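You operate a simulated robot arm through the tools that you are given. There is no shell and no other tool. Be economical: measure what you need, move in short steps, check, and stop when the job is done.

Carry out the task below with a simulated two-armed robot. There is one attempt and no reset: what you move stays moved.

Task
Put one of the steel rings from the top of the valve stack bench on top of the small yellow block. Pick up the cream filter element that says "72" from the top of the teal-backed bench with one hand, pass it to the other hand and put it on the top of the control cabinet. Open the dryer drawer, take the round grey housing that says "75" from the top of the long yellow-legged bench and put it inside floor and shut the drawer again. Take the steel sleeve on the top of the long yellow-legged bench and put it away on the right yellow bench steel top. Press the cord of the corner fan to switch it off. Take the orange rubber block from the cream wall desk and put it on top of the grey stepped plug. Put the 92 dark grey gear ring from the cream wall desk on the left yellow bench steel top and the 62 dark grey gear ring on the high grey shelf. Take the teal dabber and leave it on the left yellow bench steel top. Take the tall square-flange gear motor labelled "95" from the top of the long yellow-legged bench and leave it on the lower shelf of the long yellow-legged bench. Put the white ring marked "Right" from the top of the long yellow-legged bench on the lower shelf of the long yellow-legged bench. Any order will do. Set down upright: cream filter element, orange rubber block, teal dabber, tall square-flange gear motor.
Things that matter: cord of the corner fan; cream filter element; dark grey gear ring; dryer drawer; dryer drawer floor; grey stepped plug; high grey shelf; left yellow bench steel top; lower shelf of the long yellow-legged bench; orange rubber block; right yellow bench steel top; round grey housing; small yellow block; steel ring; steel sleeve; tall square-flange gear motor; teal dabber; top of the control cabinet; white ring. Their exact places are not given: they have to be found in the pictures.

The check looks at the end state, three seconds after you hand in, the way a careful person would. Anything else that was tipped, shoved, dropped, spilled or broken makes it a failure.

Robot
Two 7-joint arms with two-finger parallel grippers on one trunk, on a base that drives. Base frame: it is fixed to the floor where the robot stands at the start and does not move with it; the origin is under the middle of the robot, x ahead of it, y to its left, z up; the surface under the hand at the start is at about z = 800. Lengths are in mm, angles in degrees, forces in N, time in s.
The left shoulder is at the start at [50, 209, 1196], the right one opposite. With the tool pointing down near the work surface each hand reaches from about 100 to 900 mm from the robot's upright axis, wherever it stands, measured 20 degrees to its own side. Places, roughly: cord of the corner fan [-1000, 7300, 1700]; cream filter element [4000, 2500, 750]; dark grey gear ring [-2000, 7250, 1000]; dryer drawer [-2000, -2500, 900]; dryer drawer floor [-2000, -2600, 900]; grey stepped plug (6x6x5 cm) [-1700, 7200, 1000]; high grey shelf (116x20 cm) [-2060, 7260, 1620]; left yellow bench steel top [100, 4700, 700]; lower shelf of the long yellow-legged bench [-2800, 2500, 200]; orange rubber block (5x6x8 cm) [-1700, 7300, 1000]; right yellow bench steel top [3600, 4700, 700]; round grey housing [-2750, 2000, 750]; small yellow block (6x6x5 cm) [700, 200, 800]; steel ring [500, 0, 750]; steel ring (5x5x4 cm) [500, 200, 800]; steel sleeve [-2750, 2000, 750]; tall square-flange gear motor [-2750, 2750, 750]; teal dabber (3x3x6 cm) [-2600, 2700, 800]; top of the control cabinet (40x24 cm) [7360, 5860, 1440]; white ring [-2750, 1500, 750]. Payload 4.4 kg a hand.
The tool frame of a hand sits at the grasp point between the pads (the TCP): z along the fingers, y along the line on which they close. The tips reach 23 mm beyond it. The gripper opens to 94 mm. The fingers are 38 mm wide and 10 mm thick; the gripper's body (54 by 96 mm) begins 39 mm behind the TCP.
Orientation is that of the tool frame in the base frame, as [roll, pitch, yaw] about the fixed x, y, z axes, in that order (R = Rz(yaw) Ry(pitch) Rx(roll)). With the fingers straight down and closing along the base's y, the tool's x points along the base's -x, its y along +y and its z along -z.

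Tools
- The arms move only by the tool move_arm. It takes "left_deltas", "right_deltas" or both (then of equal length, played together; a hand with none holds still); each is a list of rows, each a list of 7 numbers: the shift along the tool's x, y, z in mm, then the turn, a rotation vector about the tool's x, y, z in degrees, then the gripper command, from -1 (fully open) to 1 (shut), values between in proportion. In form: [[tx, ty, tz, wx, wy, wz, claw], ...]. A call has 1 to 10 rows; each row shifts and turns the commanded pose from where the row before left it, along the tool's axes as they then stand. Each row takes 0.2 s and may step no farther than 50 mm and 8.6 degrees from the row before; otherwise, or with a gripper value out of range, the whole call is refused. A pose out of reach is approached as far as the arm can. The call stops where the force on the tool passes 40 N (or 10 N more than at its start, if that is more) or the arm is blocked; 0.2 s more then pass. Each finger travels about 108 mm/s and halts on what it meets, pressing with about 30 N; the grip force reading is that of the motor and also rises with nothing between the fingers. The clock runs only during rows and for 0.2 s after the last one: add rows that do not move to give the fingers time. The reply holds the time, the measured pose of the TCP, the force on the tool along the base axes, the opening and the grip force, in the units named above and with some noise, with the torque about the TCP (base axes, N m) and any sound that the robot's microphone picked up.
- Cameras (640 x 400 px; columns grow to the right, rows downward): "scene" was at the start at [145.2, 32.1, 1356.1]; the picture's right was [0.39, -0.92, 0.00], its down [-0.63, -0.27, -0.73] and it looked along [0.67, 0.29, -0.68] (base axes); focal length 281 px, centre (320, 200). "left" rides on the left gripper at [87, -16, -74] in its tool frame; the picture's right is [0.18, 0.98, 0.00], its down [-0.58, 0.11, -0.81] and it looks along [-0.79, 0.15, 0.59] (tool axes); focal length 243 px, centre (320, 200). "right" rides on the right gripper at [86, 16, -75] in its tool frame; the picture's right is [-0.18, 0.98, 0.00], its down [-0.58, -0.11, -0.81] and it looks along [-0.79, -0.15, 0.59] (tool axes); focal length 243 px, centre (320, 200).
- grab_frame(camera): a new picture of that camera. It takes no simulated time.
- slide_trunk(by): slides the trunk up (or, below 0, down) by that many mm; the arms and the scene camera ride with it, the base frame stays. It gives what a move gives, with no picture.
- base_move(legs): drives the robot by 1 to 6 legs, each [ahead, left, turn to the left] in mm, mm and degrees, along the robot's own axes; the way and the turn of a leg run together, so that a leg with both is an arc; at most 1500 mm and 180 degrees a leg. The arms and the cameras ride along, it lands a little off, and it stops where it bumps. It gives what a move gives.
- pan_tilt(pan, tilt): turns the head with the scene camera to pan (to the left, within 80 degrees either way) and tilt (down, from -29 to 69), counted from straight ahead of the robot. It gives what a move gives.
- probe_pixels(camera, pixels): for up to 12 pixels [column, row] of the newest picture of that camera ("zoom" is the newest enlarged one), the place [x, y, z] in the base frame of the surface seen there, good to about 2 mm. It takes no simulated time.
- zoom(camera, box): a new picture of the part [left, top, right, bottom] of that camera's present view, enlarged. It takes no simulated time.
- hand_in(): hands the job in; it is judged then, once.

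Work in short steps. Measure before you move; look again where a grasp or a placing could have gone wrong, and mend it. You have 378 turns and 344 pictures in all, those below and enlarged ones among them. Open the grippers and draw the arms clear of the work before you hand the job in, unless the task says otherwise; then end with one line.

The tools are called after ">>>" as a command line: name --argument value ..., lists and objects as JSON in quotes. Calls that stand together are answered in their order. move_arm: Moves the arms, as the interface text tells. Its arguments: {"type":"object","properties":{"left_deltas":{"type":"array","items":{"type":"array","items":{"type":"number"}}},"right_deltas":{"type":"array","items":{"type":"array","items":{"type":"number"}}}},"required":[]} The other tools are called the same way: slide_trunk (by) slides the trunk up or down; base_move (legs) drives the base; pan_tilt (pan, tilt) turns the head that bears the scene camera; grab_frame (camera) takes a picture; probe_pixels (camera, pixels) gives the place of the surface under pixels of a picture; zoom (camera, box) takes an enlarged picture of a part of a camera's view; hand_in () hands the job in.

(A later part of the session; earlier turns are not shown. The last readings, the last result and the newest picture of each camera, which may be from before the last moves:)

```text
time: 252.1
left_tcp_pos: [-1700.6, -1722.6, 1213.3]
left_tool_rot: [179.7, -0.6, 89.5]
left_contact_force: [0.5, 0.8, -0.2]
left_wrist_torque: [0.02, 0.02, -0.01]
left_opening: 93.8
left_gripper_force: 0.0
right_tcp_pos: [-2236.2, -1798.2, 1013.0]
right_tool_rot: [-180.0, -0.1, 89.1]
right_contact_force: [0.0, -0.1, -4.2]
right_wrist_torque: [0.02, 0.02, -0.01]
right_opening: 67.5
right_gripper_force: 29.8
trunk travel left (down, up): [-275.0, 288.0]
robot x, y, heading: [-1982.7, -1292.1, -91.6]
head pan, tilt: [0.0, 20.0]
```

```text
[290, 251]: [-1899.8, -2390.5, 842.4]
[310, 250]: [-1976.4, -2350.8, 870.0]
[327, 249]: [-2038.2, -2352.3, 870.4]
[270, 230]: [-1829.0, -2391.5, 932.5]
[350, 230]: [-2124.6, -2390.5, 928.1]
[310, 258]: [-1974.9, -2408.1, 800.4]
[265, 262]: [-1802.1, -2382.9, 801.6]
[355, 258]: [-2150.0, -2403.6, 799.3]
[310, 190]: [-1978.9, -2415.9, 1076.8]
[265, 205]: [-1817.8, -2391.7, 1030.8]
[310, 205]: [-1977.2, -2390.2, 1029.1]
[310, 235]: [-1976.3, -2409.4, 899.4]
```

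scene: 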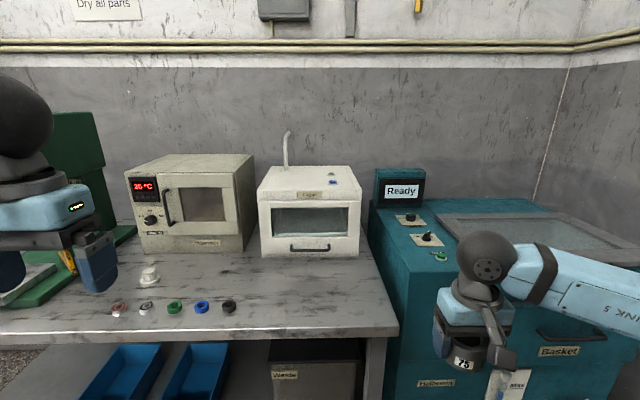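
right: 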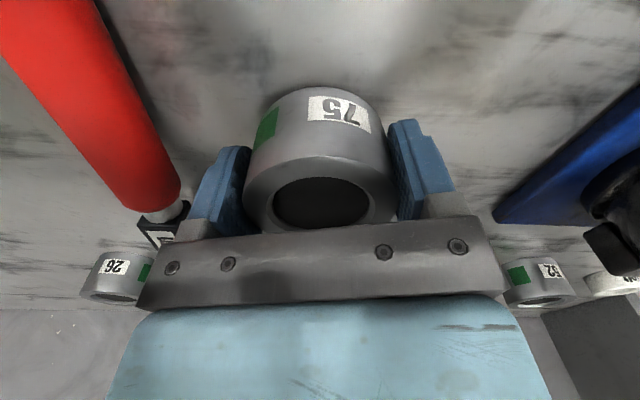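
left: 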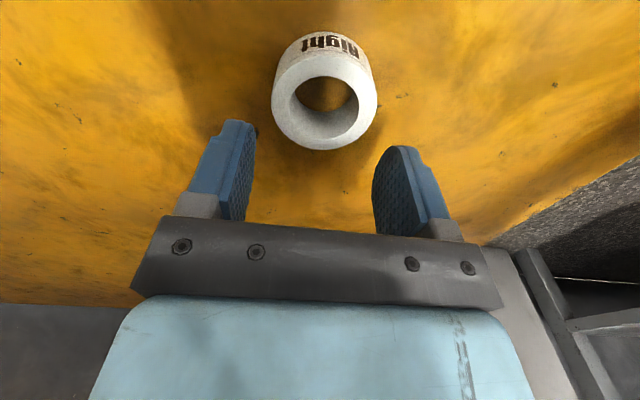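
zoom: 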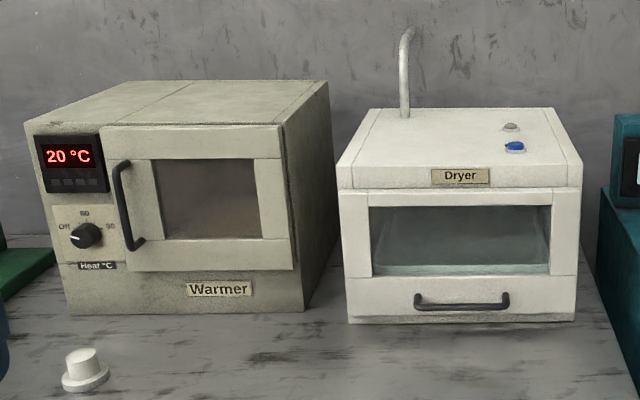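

It is the "Dryer": drawer front at y≈-2390, handle bar centre ≈(-1972,-2356,865), standoff ≈34 mm. I prepare the left hand: yaw 90° so fingers close front-to-back, and raise the right hand with the housing.

>>> move_arm --left_deltas '[[0, 0, 20, 0, 0, 8.2, -0.5], [0, 0, 20, 0, 0, 8.2, -0.5], [0, 0, 20, 0, 0, 8.2, -0.5], [0, 0, 20, 0, 0, 8.2, -0.5], [0, 0, 20, 0, 0, 8.2, -0.5], [0, 0, 20, 0, 0, 8.2, -0.5], [0, 0, 20, 0, 0, 8.2, -0.5], [0, 0, 20, 0, 0, 8.2, -0.5], [0, 0, 20, 0, 0, 8.2, -0.5], [0, 0, 20, 0, 0, 8.2, -0.5]]' --right_deltas '[[0, 0, -15, 0, 0, 0, 1], [0, 0, -15, 0, 0, 0, 1], [0, 0, -15, 0, 0, 0, 1], [0, 0, -15, 0, 0, 0, 1], [0, 0, -15, 0, 0, 0, 1], [0, 0, -15, 0, 0, 0, 1], [0, 0, -15, 0, 0, 0, 1], [0, 0, -15, 0, 0, 0, 1], [0, 0, 0, 0, 0, 0, 1], [0, 0, 0, 0, 0, 0, 1]]'

>>> move_arm --left_deltas '[[0, 0, 0, 0, 0, 7.5, -0.5], [0, 0, 0, -7.5, 0, 0, -0.5], [0, 0, 0, -7.5, 0, 0, -0.5], [0, 0, 0, -7.5, 0, 0, -0.5], [0, 0, 0, -7.5, 0, 0, -0.5]]'

>>> grab_frame --camera "scene"

```text
time: 254.3
left_tcp_pos: [-1697.4, -1722.3, 1015.6]
left_tool_rot: [-179.4, -0.4, 7.3]
left_contact_force: [0.4, 1.4, 0.5]
left_wrist_torque: [0.0, 0.02, 0.01]
left_opening: 70.7
left_gripper_force: 0.1
right_tcp_pos: [-2235.7, -1799.4, 1133.9]
right_tool_rot: [-179.9, 0.0, 89.0]
right_contact_force: [0.8, 0.2, -4.2]
right_wrist_torque: [-0.02, 0.02, 0.02]
right_opening: 67.6
right_gripper_force: 30.1
trunk travel left (down, up): [-275.0, 288.0]
robot x, y, heading: [-1985.4, -1288.8, -91.6]
head pan, tilt: [0.0, 20.0]
```

```text
time: 255.5
left_tcp_pos: [-1699.9, -1720.8, 1012.5]
left_tool_rot: [150.6, -0.2, 0.0]
left_contact_force: [0.2, -0.1, -0.4]
left_wrist_torque: [0.0, -0.01, 0.01]
left_opening: 70.5
left_gripper_force: 0.0
right_tcp_pos: [-2236.4, -1798.2, 1134.5]
right_tool_rot: [-180.0, -0.1, 89.2]
right_contact_force: [0.4, 0.6, -3.1]
right_wrist_torque: [0.0, -0.03, 0.0]
right_opening: 67.8
right_gripper_force: 30.0
trunk travel left (down, up): [-275.0, 288.0]
robot x, y, heading: [-1987.9, -1288.3, -91.5]
head pan, tilt: [0.0, 20.0]
```

```text
249 pictures are left
```

scene: 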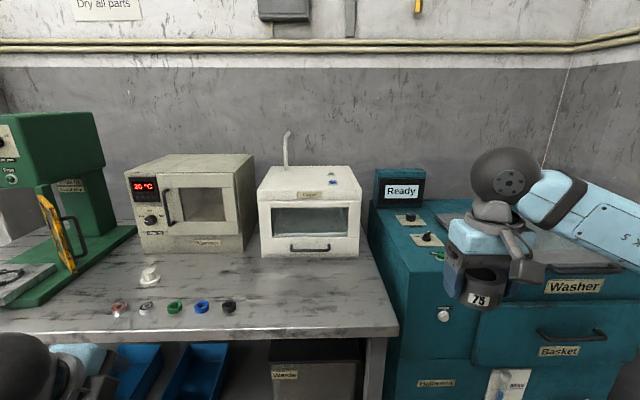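

The tilt works (tool z forward-down). I drive 440 mm ahead and 190 mm right, fixing heading.

>>> base_move --legs '[[0, -190, 1.5], [440, 0, 0]]'

>>> pan_tilt --pan 15 --tilt 35

>>> grab_frame --camera "scene"

```text
time: 260.0
left_tcp_pos: [-1875.1, -2138.4, 1012.1]
left_tool_rot: [150.6, -0.3, 1.8]
left_contact_force: [0.0, 0.2, 0.0]
left_wrist_torque: [0.0, 0.0, -0.01]
left_opening: 70.4
left_gripper_force: 0.0
right_tcp_pos: [-2409.1, -2232.1, 1133.3]
right_tool_rot: [-180.0, -0.1, 90.9]
right_contact_force: [0.0, 0.6, -3.4]
right_wrist_torque: [-0.01, 0.0, -0.01]
right_opening: 67.8
right_gripper_force: 29.8
trunk travel left (down, up): [-275.0, 288.0]
robot x, y, heading: [-2171.1, -1716.7, -89.8]
head pan, tilt: [0.0, 20.0]
```

```text
time: 260.8
left_tcp_pos: [-1874.4, -2137.4, 1013.2]
left_tool_rot: [150.6, -0.3, 1.8]
left_contact_force: [0.4, -0.1, -0.4]
left_wrist_torque: [0.01, -0.01, 0.01]
left_opening: 70.5
left_gripper_force: 0.1
right_tcp_pos: [-2408.9, -2232.7, 1133.3]
right_tool_rot: [-179.9, -0.1, 90.9]
right_contact_force: [-0.4, 0.1, -4.4]
right_wrist_torque: [0.01, 0.0, -0.01]
right_opening: 67.9
right_gripper_force: 29.7
trunk travel left (down, up): [-275.0, 288.0]
robot x, y, heading: [-2174.5, -1717.2, -89.6]
head pan, tilt: [15.0, 35.0]
```

```text
248 pictures are left
```

scene: 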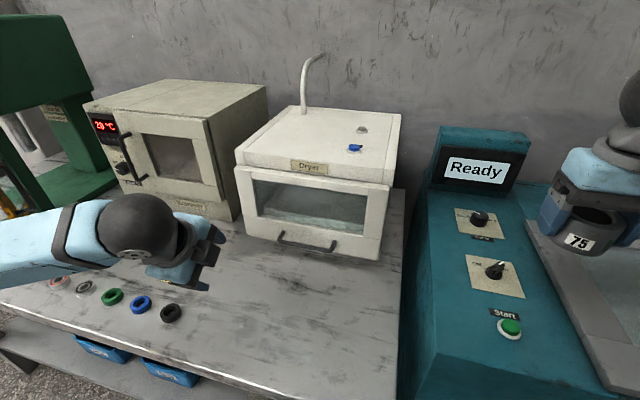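

>>> zoom --camera "scene" --box '[230, 150, 400, 270]'

>>> probe_pixels --camera "zoom" --pixels '[[195, 312], [260, 335], [330, 352], [385, 345], [190, 295], [400, 330], [330, 330], [260, 310], [300, 370], [50, 65], [580, 130], [330, 220]]'

```text
3.33 times, centred on (315, 210) of scene
```

zoom: 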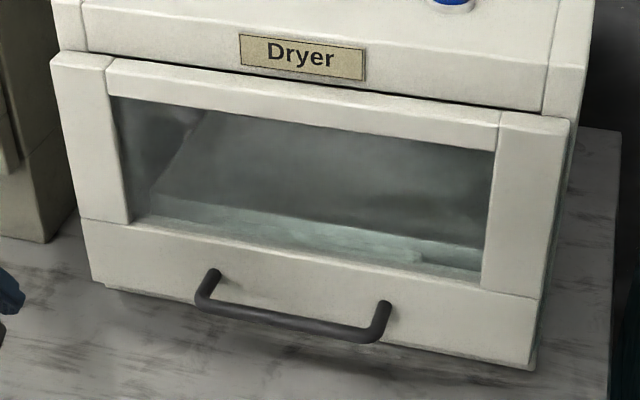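

```text
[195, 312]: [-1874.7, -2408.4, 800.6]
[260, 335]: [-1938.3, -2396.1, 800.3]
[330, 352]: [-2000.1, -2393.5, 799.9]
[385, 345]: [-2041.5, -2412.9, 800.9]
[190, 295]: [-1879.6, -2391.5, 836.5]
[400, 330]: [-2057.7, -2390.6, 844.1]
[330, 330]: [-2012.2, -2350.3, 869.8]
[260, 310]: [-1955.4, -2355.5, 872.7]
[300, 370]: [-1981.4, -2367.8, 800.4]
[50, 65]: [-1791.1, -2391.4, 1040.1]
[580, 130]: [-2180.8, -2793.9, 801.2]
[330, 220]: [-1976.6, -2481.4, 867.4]
```

Bar centre ≈(-1975,-2356,866). I move to a pre-grasp 80 mm back along the tool axis with a 24 mm opening.

>>> move_arm --left_deltas '[[-20.1, 23, 30, 0, 0, 1.8, 0.5], [-20.1, 23, 30, 0, 0, 0, 0.5], [-20.1, 23, 30, 0, 0, 0, 0.5], [-20.1, 23, 30, 0, 0, 0, 0.5], [-20.1, 23, 30, 0, 0, 0, 0.5], [0, 0, 0, 0, 0, 0, 0.5]]'

>>> grab_frame --camera "scene"

>>> grab_frame --camera "left"

```text
time: 262.2
left_tcp_pos: [-1973.9, -2312.0, 936.6]
left_tool_rot: [150.6, -1.3, 0.2]
left_contact_force: [-0.5, -0.4, 0.6]
left_wrist_torque: [0.01, -0.01, 0.0]
left_opening: 23.4
left_gripper_force: 0.1
right_tcp_pos: [-2408.3, -2231.8, 1134.4]
right_tool_rot: [180.0, -0.1, 90.9]
right_contact_force: [0.1, 0.4, -3.3]
right_wrist_torque: [0.01, 0.0, -0.01]
right_opening: 67.8
right_gripper_force: 30.0
trunk travel left (down, up): [-275.0, 288.0]
robot x, y, heading: [-2171.3, -1717.9, -90.0]
head pan, tilt: [15.0, 35.0]
```

```text
246 pictures are left
```

scene: 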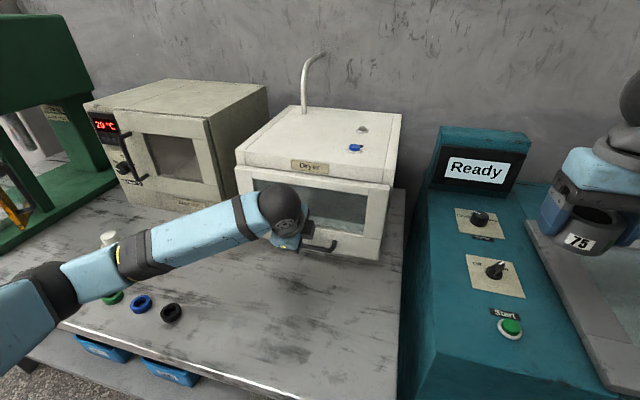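

```text
245 pictures are left
```

left: 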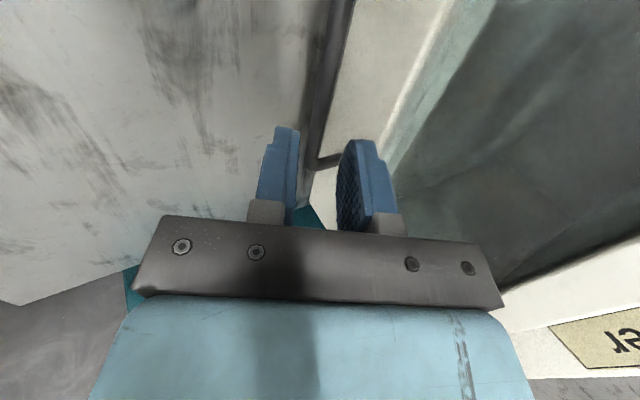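

The bar lies between the two fingertips in the left view. I advance 80 mm along the tool axis.

>>> move_arm --left_deltas '[[0, 0, 25, 0, 0, 0, 0.5], [0, 0, 25, 0, 0, 0, 0.5], [0, 0, 15, 0, 0, 0, 0.5], [0, 0, 10, 0, 0, 0, 0.5], [0, 0, 0, 0, 0, 0, 0.5]]'

>>> grab_frame --camera "left"

```text
time: 263.4
left_tcp_pos: [-1970.4, -2348.7, 870.3]
left_tool_rot: [150.6, -1.2, 0.2]
left_contact_force: [0.7, 0.6, 0.1]
left_wrist_torque: [0.0, 0.03, 0.01]
left_opening: 23.5
left_gripper_force: 0.1
right_tcp_pos: [-2409.1, -2232.6, 1131.9]
right_tool_rot: [-180.0, -0.1, 90.9]
right_contact_force: [0.3, 0.0, -3.2]
right_wrist_torque: [0.03, -0.03, 0.05]
right_opening: 67.4
right_gripper_force: 29.8
trunk travel left (down, up): [-275.0, 288.0]
robot x, y, heading: [-2178.1, -1715.5, -89.6]
head pan, tilt: [15.0, 35.0]
```

```text
244 pictures are left
```

left: 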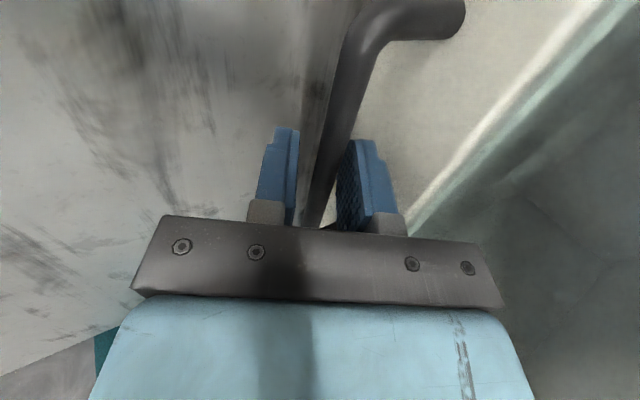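

The bar is straddled by the fingers. I close and check the opening.

>>> move_arm --left_deltas '[[0, 0, 0, 0, 0, 0, 1], [0, 0, 0, 0, 0, 0, 1], [0, 0, 0, 0, 0, 0, 1]]'

```text
time: 264.2
left_tcp_pos: [-1970.7, -2348.6, 872.5]
left_tool_rot: [150.6, -1.2, 0.2]
left_contact_force: [2.9, -4.2, 9.9]
left_wrist_torque: [-0.02, 0.07, -0.62]
left_opening: 12.0
left_gripper_force: 45.0
right_tcp_pos: [-2408.7, -2231.5, 1134.4]
right_tool_rot: [-180.0, 0.0, 90.9]
right_contact_force: [0.0, -0.2, -3.0]
right_wrist_torque: [0.0, -0.01, 0.02]
right_opening: 67.8
right_gripper_force: 30.0
trunk travel left (down, up): [-275.0, 288.0]
robot x, y, heading: [-2176.2, -1714.4, -89.6]
head pan, tilt: [15.0, 35.0]
```

Gripped (12 mm). I pull toward +y with the arm in small steps.

>>> move_arm --left_deltas '[[0, -8.7, -4.9, 0, 0, 0, 1], [0, -13, -7.4, 0, 0, 0, 1], [0, -17.4, -9.8, 0, 0, 0, 1], [0, -17.4, -9.8, 0, 0, 0, 1], [0, -17.4, -9.8, 0, 0, 0, 1]]'

>>> grab_frame --camera "scene"

```text
time: 265.4
left_tcp_pos: [-1970.3, -2263.3, 872.7]
left_tool_rot: [150.7, -1.4, 0.1]
left_contact_force: [-1.7, 1.9, 11.9]
left_wrist_torque: [0.02, -0.11, -0.1]
left_opening: 11.8
left_gripper_force: 45.3
right_tcp_pos: [-2409.9, -2231.1, 1134.7]
right_tool_rot: [-180.0, 0.0, 90.9]
right_contact_force: [-0.3, 0.2, -3.0]
right_wrist_torque: [-0.01, 0.0, -0.01]
right_opening: 67.6
right_gripper_force: 30.3
trunk travel left (down, up): [-275.0, 288.0]
robot x, y, heading: [-2175.1, -1718.3, -89.6]
head pan, tilt: [15.0, 35.0]
```

```text
243 pictures are left
```

scene: 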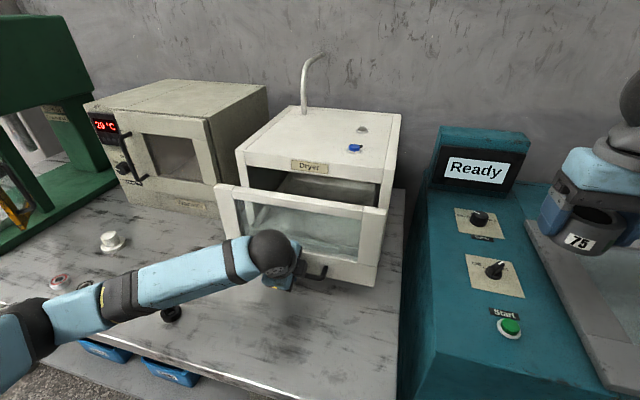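

Sliding well. I pull ~145 mm further.

>>> move_arm --left_deltas '[[0, -17.4, -9.8, 0, 0, 0, 1], [0, -17.4, -9.8, 0, 0, 0, 1], [0, -17.4, -9.8, 0, 0, 0, 1], [0, -17.4, -9.8, 0, 0, 0, 1], [0, -17.4, -9.8, 0, 0, 0, 1], [0, -17.4, -9.8, 0, 0, 0, 1], [0, -17.4, -9.8, 0, 0, 0, 1]]'

>>> grab_frame --camera "scene"

```text
time: 267.0
left_tcp_pos: [-1970.6, -2121.1, 872.6]
left_tool_rot: [150.5, -1.3, 0.1]
left_contact_force: [19.3, 1.3, 27.8]
left_wrist_torque: [-0.13, -0.7, -0.27]
left_opening: 12.1
left_gripper_force: 44.8
right_tcp_pos: [-2407.7, -2230.3, 1135.5]
right_tool_rot: [-179.9, -0.1, 90.9]
right_contact_force: [0.5, 0.4, -3.3]
right_wrist_torque: [0.02, 0.0, 0.03]
right_opening: 67.5
right_gripper_force: 30.1
trunk travel left (down, up): [-275.0, 288.0]
robot x, y, heading: [-2173.4, -1719.7, -89.8]
head pan, tilt: [15.0, 35.0]
```

```text
242 pictures are left
```

scene: 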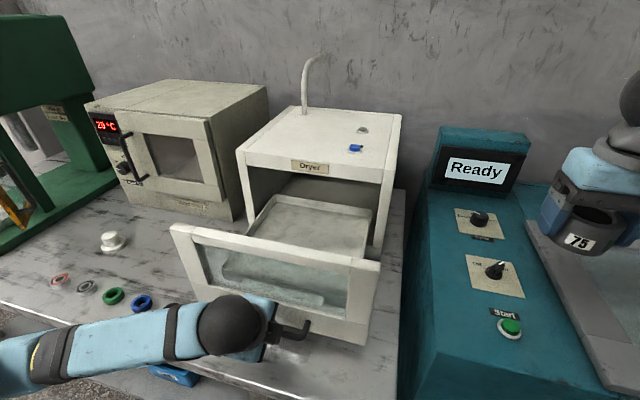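

Opened ≈228 mm. I release (24 mm) and back off along the tool axis, then look.

>>> move_arm --left_deltas '[[0, 0, 0, 0, 0, 0, 0.5], [0, 0, 0, 0, 0, 0, 0.5], [0, 0, -20, 0, 0, 0, 0.5], [0, 0, -30, 0, 0, 0, 0.5], [0, 0, -40, 0, 0, 0, 0.5], [0, 0, -40, 0, 0, 0, 0.5]]'

>>> grab_frame --camera "scene"

```text
time: 268.4
left_tcp_pos: [-1993.8, -2103.5, 968.2]
left_tool_rot: [150.7, -1.3, 0.2]
left_contact_force: [0.0, -0.5, 0.2]
left_wrist_torque: [0.01, -0.01, -0.03]
left_opening: 23.6
left_gripper_force: 0.1
left hand out of reach, approached as far as the arm can: row 5, 6
right_tcp_pos: [-2409.4, -2233.0, 1133.5]
right_tool_rot: [179.8, 0.0, 90.9]
right_contact_force: [-0.8, 0.0, -3.9]
right_wrist_torque: [0.03, -0.01, 0.01]
right_opening: 67.9
right_gripper_force: 30.2
trunk travel left (down, up): [-275.0, 288.0]
robot x, y, heading: [-2175.0, -1715.5, -90.0]
head pan, tilt: [15.0, 35.0]
```

```text
241 pictures are left
```

scene: 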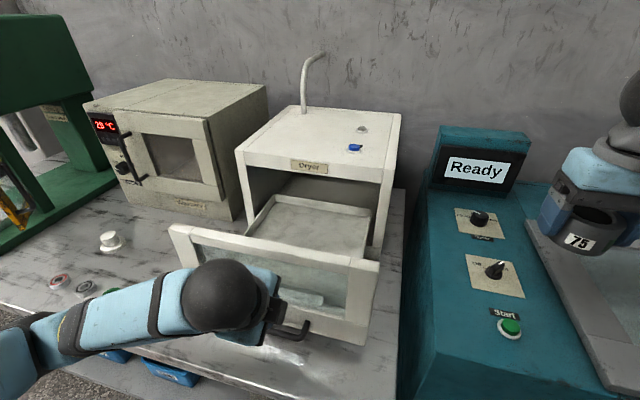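

I back the base 220 mm and shift 400 mm left so the right hand can reach over the drawer; then restore the left tool to neutral.

>>> base_move --legs '[[-220, 0, 0], [0, 400, 0]]'

>>> move_arm --left_deltas '[[0, 0, -20, 7.4, 0, 0, -0.5], [0, 0, -20, 7.4, 0, 0, -0.5], [0, 0, -20, 7.4, 0, 0, -0.5], [0, 0, -20, 7.4, 0, 0, -0.5], [30, 0, -20, 0, 0, 0, -0.5], [40, 0, -20, 0, 0, 0, -0.5], [40, 0, -20, 0, 0, 0, -0.5], [30, 0, 0, 0, 0, 0, -0.5]]'

>>> pan_tilt --pan -10 --tilt 40

>>> grab_frame --camera "scene"

```text
time: 273.7
left_tcp_pos: [-1593.6, -1884.8, 967.9]
left_tool_rot: [150.6, -1.1, 0.2]
left_contact_force: [0.3, 0.3, 0.5]
left_wrist_torque: [0.01, 0.0, -0.03]
left_opening: 23.4
left_gripper_force: 0.0
right_tcp_pos: [-2010.1, -2013.6, 1132.9]
right_tool_rot: [-180.0, -0.1, 90.8]
right_contact_force: [0.1, -0.2, -4.0]
right_wrist_torque: [0.01, -0.02, 0.05]
right_opening: 67.6
right_gripper_force: 30.2
trunk travel left (down, up): [-275.0, 288.0]
robot x, y, heading: [-1772.4, -1501.6, -89.5]
head pan, tilt: [15.0, 35.0]
```

```text
time: 275.5
left_tcp_pos: [-1458.1, -1859.4, 1107.1]
left_tool_rot: [-179.7, -1.2, 0.1]
left_contact_force: [1.4, 0.1, 0.8]
left_wrist_torque: [-0.01, 0.03, -0.01]
left_opening: 70.4
left_gripper_force: 0.0
right_tcp_pos: [-2009.3, -2012.4, 1133.9]
right_tool_rot: [179.9, -0.1, 90.8]
right_contact_force: [0.6, -0.6, -3.9]
right_wrist_torque: [0.0, 0.04, 0.0]
right_opening: 67.8
right_gripper_force: 30.0
trunk travel left (down, up): [-275.0, 288.0]
robot x, y, heading: [-1776.7, -1498.3, -90.0]
head pan, tilt: [15.0, 35.0]
```

```text
time: 276.4
left_tcp_pos: [-1458.3, -1859.3, 1108.6]
left_tool_rot: [-179.8, -1.2, 0.2]
left_contact_force: [-0.5, 0.2, -0.5]
left_wrist_torque: [0.01, 0.02, -0.03]
left_opening: 70.6
left_gripper_force: 0.0
right_tcp_pos: [-2009.9, -2013.7, 1132.9]
right_tool_rot: [179.9, -0.2, 90.8]
right_contact_force: [-0.2, -0.1, -3.8]
right_wrist_torque: [0.02, -0.01, 0.02]
right_opening: 67.8
right_gripper_force: 30.0
trunk travel left (down, up): [-275.0, 288.0]
robot x, y, heading: [-1774.1, -1496.3, -89.7]
head pan, tilt: [-10.0, 40.0]
```

```text
240 pictures are left
```

scene: 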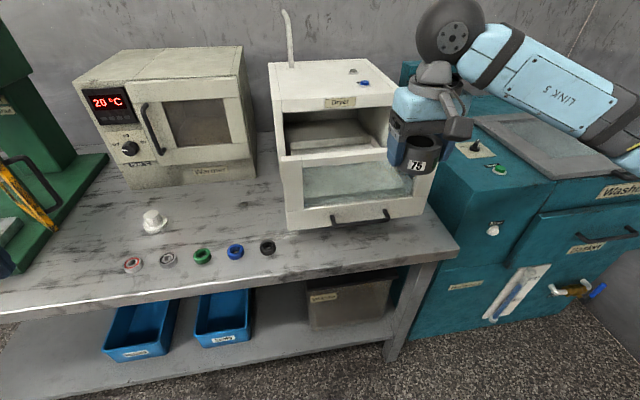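

I zoom and probe the open drawer's geometry.

>>> zoom --camera "scene" --box '[260, 80, 460, 240]'

>>> probe_pixels --camera "zoom" --pixels '[[200, 240], [150, 220], [320, 225], [230, 200], [90, 265], [400, 232], [230, 165], [100, 95], [230, 190], [140, 170], [360, 225], [230, 130]]'

```text
2.50 times, centred on (360, 160) of scene
```

zoom: 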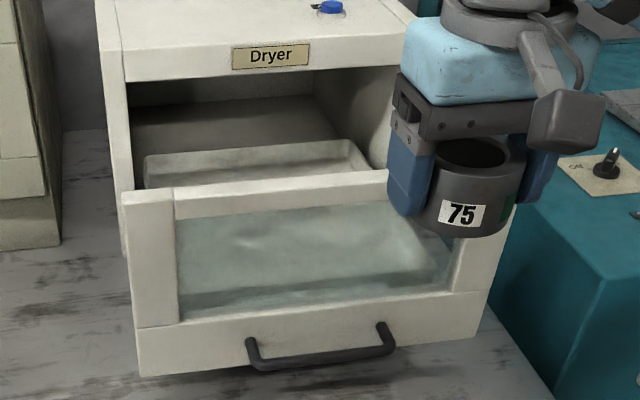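

```text
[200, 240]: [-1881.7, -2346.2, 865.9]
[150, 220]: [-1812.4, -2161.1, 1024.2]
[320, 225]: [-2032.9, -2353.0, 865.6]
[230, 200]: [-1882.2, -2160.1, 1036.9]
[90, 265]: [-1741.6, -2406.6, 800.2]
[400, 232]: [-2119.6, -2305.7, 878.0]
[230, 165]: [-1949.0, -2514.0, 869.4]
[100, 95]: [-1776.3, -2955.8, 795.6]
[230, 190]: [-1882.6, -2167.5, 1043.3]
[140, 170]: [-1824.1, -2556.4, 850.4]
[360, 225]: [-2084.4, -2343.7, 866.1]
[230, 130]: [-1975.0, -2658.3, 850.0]
```

Interior: y from -2390 (dryer face) to -2178 (panel back, top z 1043), floor z≈866. I raise the trunk 200 mm so the forearm slopes down over the panel, and drive 250 mm ahead.

>>> slide_trunk --by 200

>>> base_move --legs '[[250, 0, 0]]'

>>> grab_frame --camera "right"

>>> grab_frame --camera "scene"

```text
time: 278.6
left_tcp_pos: [-1458.4, -1860.0, 1307.0]
left_tool_rot: [-179.7, -1.2, 0.3]
left_contact_force: [-0.5, 0.2, -0.1]
left_wrist_torque: [-0.01, 0.02, 0.0]
left_opening: 70.8
left_gripper_force: 0.1
right_tcp_pos: [-2010.3, -2014.3, 1333.8]
right_tool_rot: [-179.9, -0.2, 90.7]
right_contact_force: [-0.1, -0.2, -2.4]
right_wrist_torque: [0.0, -0.01, 0.02]
right_opening: 67.5
right_gripper_force: 30.3
trunk travel left (down, up): [-475.0, 88.0]
robot x, y, heading: [-1774.7, -1499.7, -89.6]
head pan, tilt: [-10.0, 40.0]
```

```text
time: 280.6
left_tcp_pos: [-1459.2, -2115.5, 1307.0]
left_tool_rot: [-179.6, -1.3, 0.0]
left_contact_force: [-0.3, 0.7, -0.4]
left_wrist_torque: [0.05, 0.02, 0.01]
left_opening: 70.5
left_gripper_force: 0.0
right_tcp_pos: [-2010.7, -2268.7, 1332.9]
right_tool_rot: [179.9, -0.2, 90.7]
right_contact_force: [0.2, 0.7, -3.3]
right_wrist_torque: [0.09, -0.03, -0.02]
right_opening: 67.6
right_gripper_force: 30.5
trunk travel left (down, up): [-475.0, 88.0]
robot x, y, heading: [-1774.2, -1753.2, -89.6]
head pan, tilt: [-10.0, 40.0]
stopped in leg 1: the robot was blocked; the commanded pose is now the measured one
```

```text
238 pictures are left
```

right: 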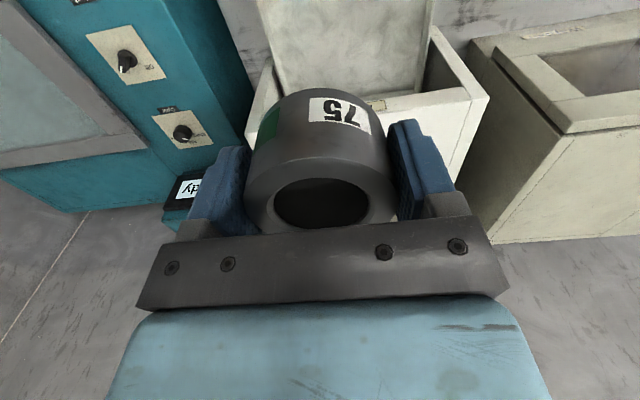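

```text
237 pictures are left
```

scene: 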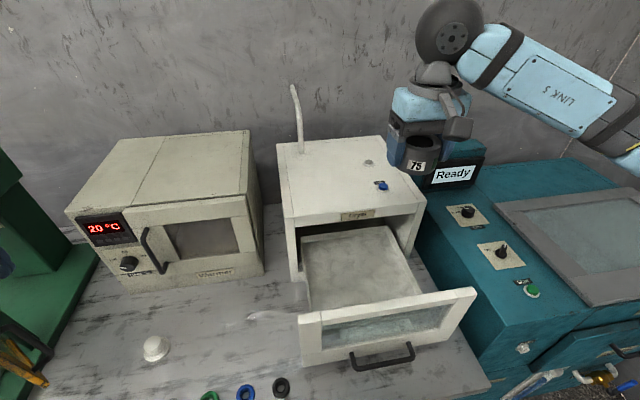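

The base reported a block at the very end of its travel; I back 15 mm and check the drawer position.

>>> base_move --legs '[[-20, 0, 0]]'

>>> grab_frame --camera "scene"

>>> probe_pixels --camera "scene" --pixels '[[390, 305], [350, 265], [320, 250], [410, 215], [380, 355], [455, 285], [282, 388], [246, 392], [365, 280], [330, 312]]'

```text
time: 281.4
left_tcp_pos: [-1459.8, -2098.3, 1305.5]
left_tool_rot: [-179.5, -1.3, 0.1]
left_contact_force: [0.1, -0.5, 0.0]
left_wrist_torque: [0.03, 0.04, 0.0]
left_opening: 70.7
left_gripper_force: 0.1
right_tcp_pos: [-2010.8, -2250.2, 1331.9]
right_tool_rot: [180.0, -0.4, 90.7]
right_contact_force: [-0.4, -1.2, -4.0]
right_wrist_torque: [0.03, 0.04, 0.01]
right_opening: 67.8
right_gripper_force: 30.7
trunk travel left (down, up): [-475.0, 88.0]
robot x, y, heading: [-1771.5, -1734.4, -89.9]
head pan, tilt: [-10.0, 40.0]
```

```text
236 pictures are left
```

scene: 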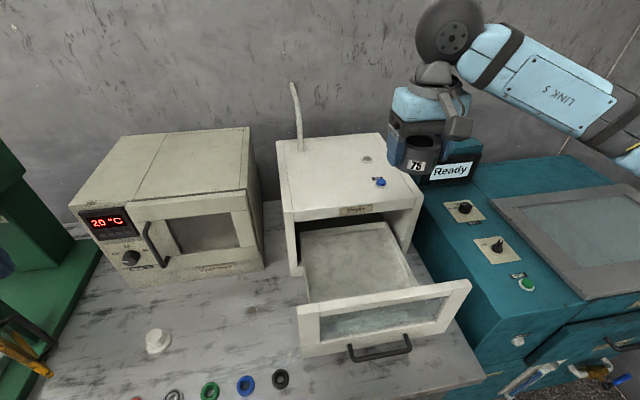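

```text
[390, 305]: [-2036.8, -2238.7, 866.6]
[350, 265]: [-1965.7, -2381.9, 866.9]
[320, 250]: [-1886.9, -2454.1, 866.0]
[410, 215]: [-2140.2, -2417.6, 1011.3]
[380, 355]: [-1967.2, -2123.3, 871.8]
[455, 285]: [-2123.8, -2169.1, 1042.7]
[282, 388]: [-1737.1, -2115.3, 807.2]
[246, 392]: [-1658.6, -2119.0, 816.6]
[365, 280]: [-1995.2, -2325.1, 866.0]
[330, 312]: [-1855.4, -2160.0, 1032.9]
```

The bench edge is nearer than thought (≈-2040); robot stays at y≈-1734. I position the right hand over (-1985,-2303) and lower to z≈1110, then look.

>>> move_arm --right_deltas '[[-25, 12, 0, 0, 0, 0, 1], [-28, 13, 0, 0, 0, 0, 1], [0, 0, 25, 0, 0, 0, 1], [0, 0, 35, 0, 0, 0, 1], [0, 0, 35, 0, 0, 0, 1], [0, 0, 35, 0, 0, 0, 1], [0, 0, 35, 0, 0, 0, 1], [0, 0, 35, 0, 0, 0, 1], [0, 0, 22, 0, 0, 0, 1]]'

>>> grab_frame --camera "scene"

>>> grab_frame --camera "right"

```text
time: 283.4
left_tcp_pos: [-1459.4, -2096.9, 1308.0]
left_tool_rot: [-179.7, -1.3, 0.0]
left_contact_force: [0.8, 0.1, -0.5]
left_wrist_torque: [-0.01, 0.02, -0.03]
left_opening: 70.5
left_gripper_force: 0.0
right_tcp_pos: [-1983.7, -2300.0, 1111.1]
right_tool_rot: [-180.0, -0.1, 90.7]
right_contact_force: [0.1, 0.5, -3.7]
right_wrist_torque: [0.0, -0.02, 0.02]
right_opening: 67.3
right_gripper_force: 30.2
trunk travel left (down, up): [-475.0, 88.0]
robot x, y, heading: [-1774.8, -1729.1, -90.0]
head pan, tilt: [-10.0, 40.0]
```

```text
235 pictures are left
```

scene: 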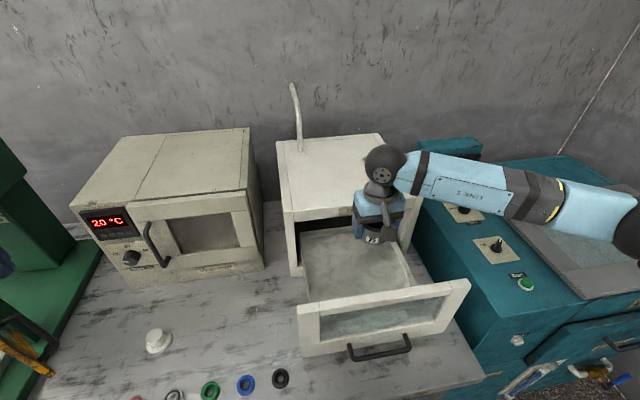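

```text
234 pictures are left
```

right: 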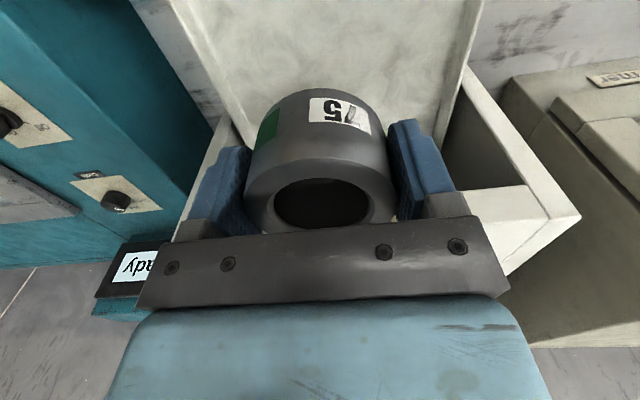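

Forearm clears so far. I lower to z≈1000 and look again.

>>> move_arm --right_deltas '[[0, 0, 30, 0, 0, 0, 1], [0, 0, 30, 0, 0, 0, 1], [0, 0, 30, 0, 0, 0, 1], [0, 0, 20, 0, 0, 0, 1]]'

>>> grab_frame --camera "scene"

>>> zoom --camera "scene" --box '[270, 120, 640, 370]'

```text
time: 284.4
left_tcp_pos: [-1458.4, -2095.5, 1308.1]
left_tool_rot: [-179.8, -1.3, 0.0]
left_contact_force: [0.7, 0.6, 1.0]
left_wrist_torque: [0.01, -0.01, -0.01]
left_opening: 70.5
left_gripper_force: 0.1
right_tcp_pos: [-1984.7, -2299.2, 1002.0]
right_tool_rot: [180.0, -0.1, 90.6]
right_contact_force: [-0.7, -0.2, -3.8]
right_wrist_torque: [0.03, -0.01, -0.03]
right_opening: 67.7
right_gripper_force: 30.5
trunk travel left (down, up): [-475.0, 88.0]
robot x, y, heading: [-1772.2, -1733.1, -89.8]
head pan, tilt: [-10.0, 40.0]
```

```text
233 pictures are left
```

scene: 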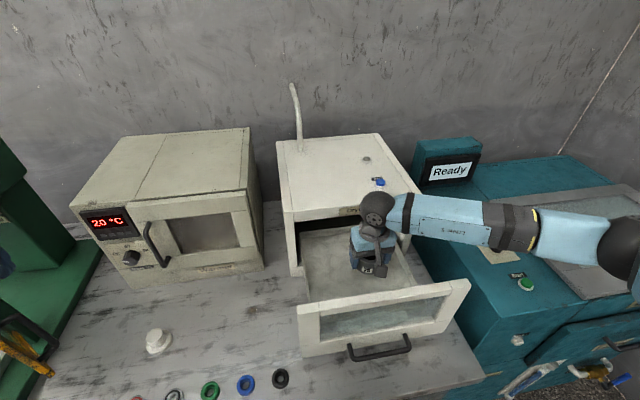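

```text
1.60 times, centred on (455, 245) of scene
```

zoom: 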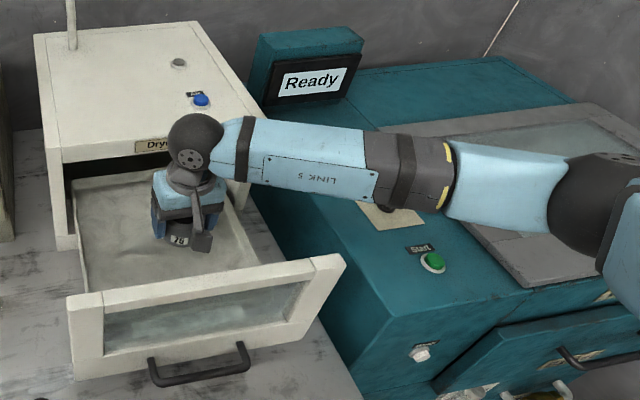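

>>> probe_pixels --camera "zoom" --pixels '[[195, 130], [240, 140], [320, 150], [420, 165], [500, 180], [600, 200], [207, 240], [240, 115], [150, 100], [60, 150]]'

```text
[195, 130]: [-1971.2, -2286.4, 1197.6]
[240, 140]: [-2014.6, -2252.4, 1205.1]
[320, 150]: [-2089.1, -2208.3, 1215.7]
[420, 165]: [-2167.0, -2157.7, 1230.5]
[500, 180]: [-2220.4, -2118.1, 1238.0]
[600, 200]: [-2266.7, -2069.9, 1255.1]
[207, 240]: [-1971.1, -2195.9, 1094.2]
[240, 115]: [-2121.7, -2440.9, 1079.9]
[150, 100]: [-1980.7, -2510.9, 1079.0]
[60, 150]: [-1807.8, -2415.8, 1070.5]
```

Forearm clearance to the panel corner would be tight. I shift the hand 40 mm right (x≈-2025) and raise the trunk another 85 mm while lowering the hand to compensate.

>>> slide_trunk --by 85

>>> move_arm --right_deltas '[[0, -20, 20, 0, 0, 0, 1], [-5, -20, 30, 0, 0, 0, 1], [0, 0, 35, 0, 0, 0, 1], [0, 0, 35, 0, 0, 0, 1]]'

>>> grab_frame --camera "scene"

>>> zoom --camera "scene" --box '[270, 150, 640, 400]'

```text
time: 285.6
left_tcp_pos: [-1459.8, -2096.6, 1392.7]
left_tool_rot: [-179.8, -1.2, 0.0]
left_contact_force: [0.2, 0.2, 0.5]
left_wrist_torque: [0.01, 0.0, 0.03]
left_opening: 70.5
left_gripper_force: 0.0
right_tcp_pos: [-1984.3, -2299.6, 1087.0]
right_tool_rot: [-179.9, 0.0, 90.7]
right_contact_force: [0.6, 0.1, -2.8]
right_wrist_torque: [0.01, 0.02, 0.02]
right_opening: 67.6
right_gripper_force: 30.2
trunk travel left (down, up): [-560.0, 3.0]
robot x, y, heading: [-1775.4, -1730.5, -90.0]
head pan, tilt: [-10.0, 40.0]
```

```text
time: 286.6
left_tcp_pos: [-1457.8, -2095.4, 1392.8]
left_tool_rot: [-179.8, -1.3, 0.1]
left_contact_force: [-0.1, -0.5, 0.2]
left_wrist_torque: [0.02, 0.04, 0.01]
left_opening: 70.5
left_gripper_force: 0.0
right_tcp_pos: [-2025.7, -2308.6, 967.1]
right_tool_rot: [180.0, 0.0, 90.6]
right_contact_force: [-0.4, -0.3, -4.0]
right_wrist_torque: [0.02, -0.01, 0.01]
right_opening: 67.8
right_gripper_force: 30.1
trunk travel left (down, up): [-560.0, 3.0]
robot x, y, heading: [-1777.4, -1734.9, -90.2]
head pan, tilt: [-10.0, 40.0]
```

```text
231 pictures are left
```

scene: 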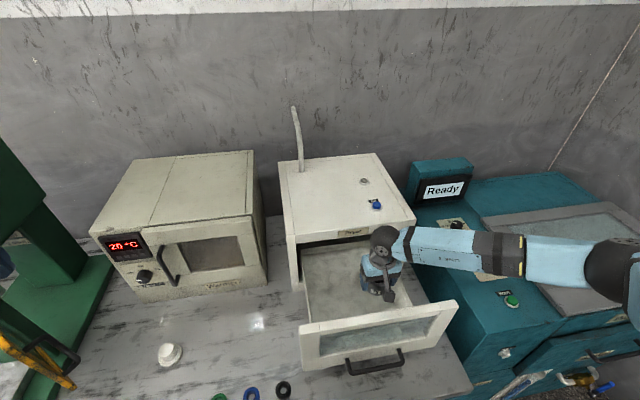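

```text
1.60 times, centred on (455, 275) of scene
```

zoom: 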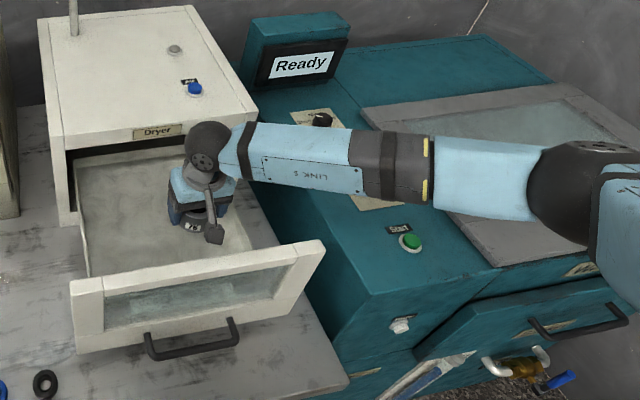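

>>> probe_pixels --camera "zoom" --pixels '[[210, 135], [260, 145], [310, 150], [390, 155], [470, 160], [560, 165], [214, 235], [300, 170], [245, 130], [250, 105]]'

```text
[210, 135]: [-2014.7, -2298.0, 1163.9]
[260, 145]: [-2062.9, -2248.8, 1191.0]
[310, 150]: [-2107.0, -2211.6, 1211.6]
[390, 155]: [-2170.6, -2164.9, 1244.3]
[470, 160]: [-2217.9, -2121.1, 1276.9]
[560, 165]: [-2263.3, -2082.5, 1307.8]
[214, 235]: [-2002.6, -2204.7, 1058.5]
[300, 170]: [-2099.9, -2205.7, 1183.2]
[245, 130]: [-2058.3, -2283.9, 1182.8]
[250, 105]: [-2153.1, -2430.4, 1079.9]
```

Clearances acceptable (~25 mm). I lower 60 mm in steps.

>>> move_arm --right_deltas '[[0, 0, 25, 0, 0, 0, 1], [0, 0, 20, 0, 0, 0, 1], [0, 0, 15, 0, 0, 0, 1], [0, 0, 0, 0, 0, 0, 1]]'

>>> zoom --camera "scene" --box '[270, 150, 640, 400]'

>>> grab_frame --camera "right"

```text
time: 287.6
left_tcp_pos: [-1461.2, -2095.9, 1392.0]
left_tool_rot: [-179.7, -1.2, 0.1]
left_contact_force: [0.4, 1.1, -0.2]
left_wrist_torque: [0.01, 0.03, 0.01]
left_opening: 70.6
left_gripper_force: 0.0
right_tcp_pos: [-2025.0, -2305.8, 906.8]
right_tool_rot: [-180.0, -0.1, 90.7]
right_contact_force: [-0.1, 0.1, -3.2]
right_wrist_torque: [0.05, -0.01, 0.0]
right_opening: 67.9
right_gripper_force: 30.4
trunk travel left (down, up): [-560.0, 3.0]
robot x, y, heading: [-1771.8, -1732.9, -89.9]
head pan, tilt: [-10.0, 40.0]
```

```text
1.60 times, centred on (455, 275) of scene
```

zoom: 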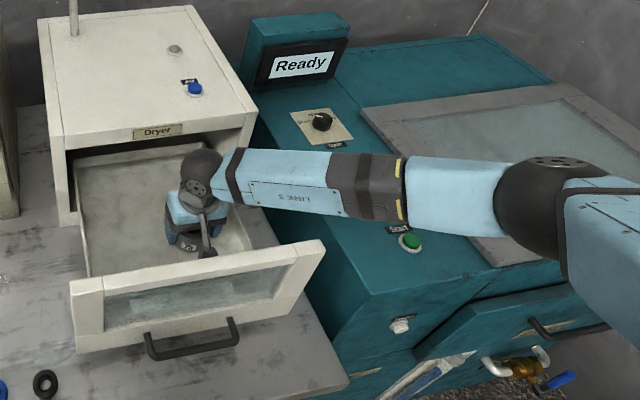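

```text
228 pictures are left
```

right: 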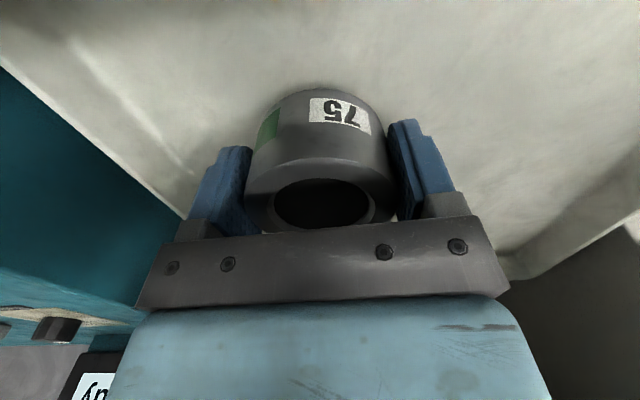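

Good. Lower the last ~12 mm to contact.

>>> move_arm --right_deltas '[[0, 0, 5, 0, 0, 0, 1], [0, 0, 3, 0, 0, 0, 1], [0, 0, 2, 0, 0, 0, 1], [0, 0, 2, 0, 0, 0, 1], [0, 0, 0, 0, 0, 0, 1]]'

```text
time: 288.8
left_tcp_pos: [-1459.4, -2095.4, 1392.4]
left_tool_rot: [-179.7, -1.3, 0.0]
left_contact_force: [-0.6, -0.2, -0.6]
left_wrist_torque: [-0.01, 0.01, 0.04]
left_opening: 70.6
left_gripper_force: 0.1
right_tcp_pos: [-2023.5, -2306.1, 895.8]
right_tool_rot: [-180.0, -0.1, 90.6]
right_contact_force: [-0.5, 0.3, 2.3]
right_wrist_torque: [0.0, 0.07, 0.06]
right_opening: 67.8
right_gripper_force: 30.3
trunk travel left (down, up): [-560.0, 3.0]
robot x, y, heading: [-1771.5, -1731.9, -89.9]
head pan, tilt: [-10.0, 40.0]
```

Contact (+2.3 N). I open and rise straight up.

>>> move_arm --right_deltas '[[0, 0, 0, 0, 0, 0, -0.2], [0, 0, 0, 0, 0, 0, -0.75], [0, 0, 0, 0, 0, 0, -0.75], [0, 0, -20, 0, 0, 0, -0.75], [0, 0, -35, 0, 0, 0, -0.75], [0, 0, -40, 0, 0, 0, -0.75], [0, 0, -40, 0, 0, 0, -0.75], [0, 0, -40, 0, 0, 0, -0.75], [0, 0, -40, 0, 0, 0, -0.75]]'

>>> grab_frame --camera "right"

```text
time: 290.8
left_tcp_pos: [-1458.9, -2095.7, 1393.0]
left_tool_rot: [-179.7, -1.2, 0.0]
left_contact_force: [0.5, -0.2, -0.3]
left_wrist_torque: [0.0, 0.0, -0.04]
left_opening: 70.5
left_gripper_force: 0.1
right_tcp_pos: [-2025.0, -2304.5, 1108.3]
right_tool_rot: [180.0, -0.1, 90.6]
right_contact_force: [-0.3, 0.4, -0.1]
right_wrist_torque: [0.02, 0.02, 0.04]
right_opening: 82.0
right_gripper_force: 0.1
trunk travel left (down, up): [-560.0, 3.0]
robot x, y, heading: [-1773.6, -1732.5, -89.8]
head pan, tilt: [-10.0, 40.0]
```

```text
227 pictures are left
```

right: 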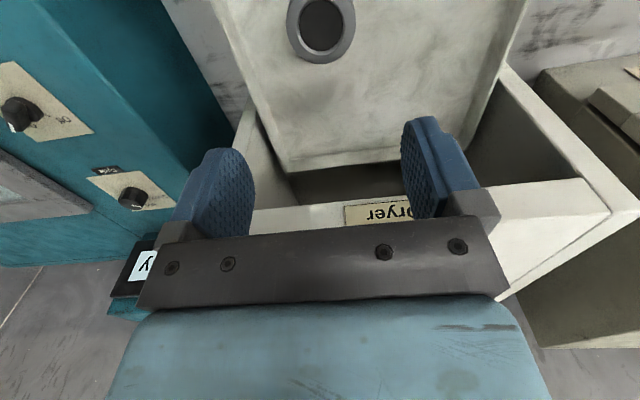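

Housing stands in the drawer. I bring the right hand back over the panel, close it, then lower the trunk in front of the handle.

>>> move_arm --right_deltas '[[0, 0, -20, 0, 0, 0, 1], [35, 5, 0, 0, 0, 0, 1], [35, 10, 0, 0, 0, 0, 1], [35, 10, 0, 0, 0, 0, 1], [35, 10, 0, 0, 0, 0, 1], [35, 10, 0, 0, 0, 0, 1], [35, 5, 0, 0, 0, 0, 1], [35, 0, 0, 0, 0, 0, 1]]'

>>> slide_trunk --by -200

>>> grab_frame --camera "scene"

```text
time: 292.6
left_tcp_pos: [-1459.3, -2093.4, 1391.4]
left_tool_rot: [-179.8, -1.3, 0.0]
left_contact_force: [0.4, 0.4, -0.4]
left_wrist_torque: [-0.03, 0.0, -0.01]
left_opening: 70.5
left_gripper_force: 0.1
right_tcp_pos: [-1977.2, -2055.7, 1132.7]
right_tool_rot: [180.0, -0.1, 90.7]
right_contact_force: [0.6, 0.6, 0.1]
right_wrist_torque: [-0.02, -0.02, 0.02]
right_opening: 0.0
right_gripper_force: 30.0
trunk travel left (down, up): [-560.0, 3.0]
robot x, y, heading: [-1774.4, -1730.2, -89.8]
head pan, tilt: [-10.0, 40.0]
```

```text
time: 294.8
left_tcp_pos: [-1459.2, -2096.0, 1192.0]
left_tool_rot: [-179.7, -1.2, -0.1]
left_contact_force: [0.1, 0.6, -0.1]
left_wrist_torque: [0.03, 0.01, 0.02]
left_opening: 70.4
left_gripper_force: 0.1
right_tcp_pos: [-1977.0, -2055.9, 931.1]
right_tool_rot: [180.0, -0.1, 90.6]
right_contact_force: [-0.2, 0.6, 0.3]
right_wrist_torque: [-0.03, 0.01, 0.0]
right_opening: 0.0
right_gripper_force: 29.7
trunk travel left (down, up): [-360.0, 203.0]
robot x, y, heading: [-1773.9, -1734.6, -89.7]
head pan, tilt: [-10.0, 40.0]
```

```text
226 pictures are left
```

scene: 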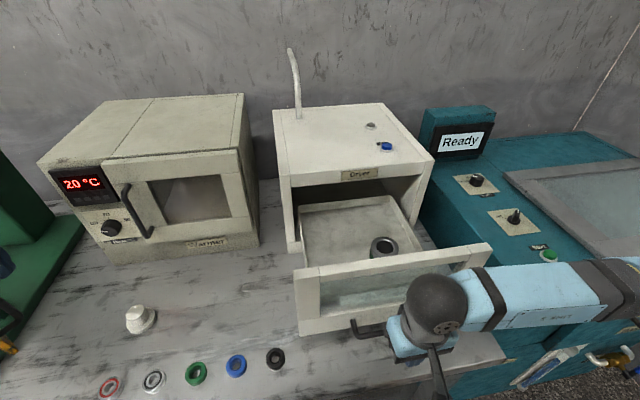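

Housing visible inside at (382,245). I lower to z≈870 and push toward -y in two calls.

>>> move_arm --right_deltas '[[0, 0, 30, 0, 0, 0, 1], [0, 0, 31, 0, 0, 0, 1], [-20, 0, 0, 0, 0, 0, 1], [-15, 0, 0, 0, 0, 0, 1], [-15, 0, 0, 0, 0, 0, 1], [-15, 0, 0, 0, 0, 0, 1], [-15, 0, 0, 0, 0, 0, 1], [-15, 0, 0, 0, 0, 0, 1], [-15, 0, 0, 0, 0, 0, 1], [-15, 0, 0, 0, 0, 0, 1]]'

>>> grab_frame --camera "scene"

```text
time: 297.0
left_tcp_pos: [-1458.0, -2096.2, 1193.9]
left_tool_rot: [-179.7, -1.1, 0.0]
left_contact_force: [-0.3, -0.2, -1.0]
left_wrist_torque: [-0.01, 0.02, 0.01]
left_opening: 70.3
left_gripper_force: 0.2
right_tcp_pos: [-1974.7, -2181.8, 870.4]
right_tool_rot: [-180.0, -0.1, 90.7]
right_contact_force: [-0.1, 0.4, 0.3]
right_wrist_torque: [-0.04, 0.0, 0.03]
right_opening: 0.0
right_gripper_force: 30.0
trunk travel left (down, up): [-360.0, 203.0]
robot x, y, heading: [-1774.7, -1733.9, -89.9]
head pan, tilt: [-10.0, 40.0]
```

```text
225 pictures are left
```

scene: 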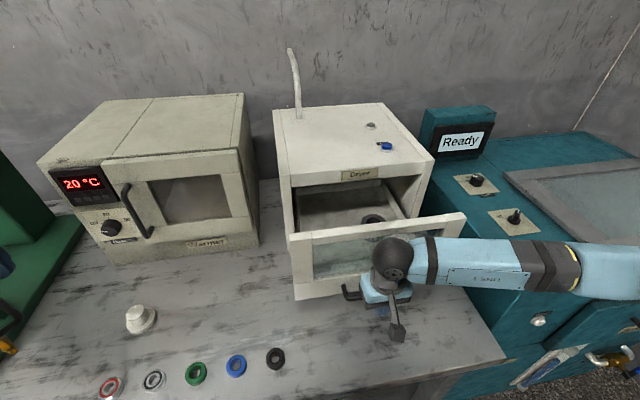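

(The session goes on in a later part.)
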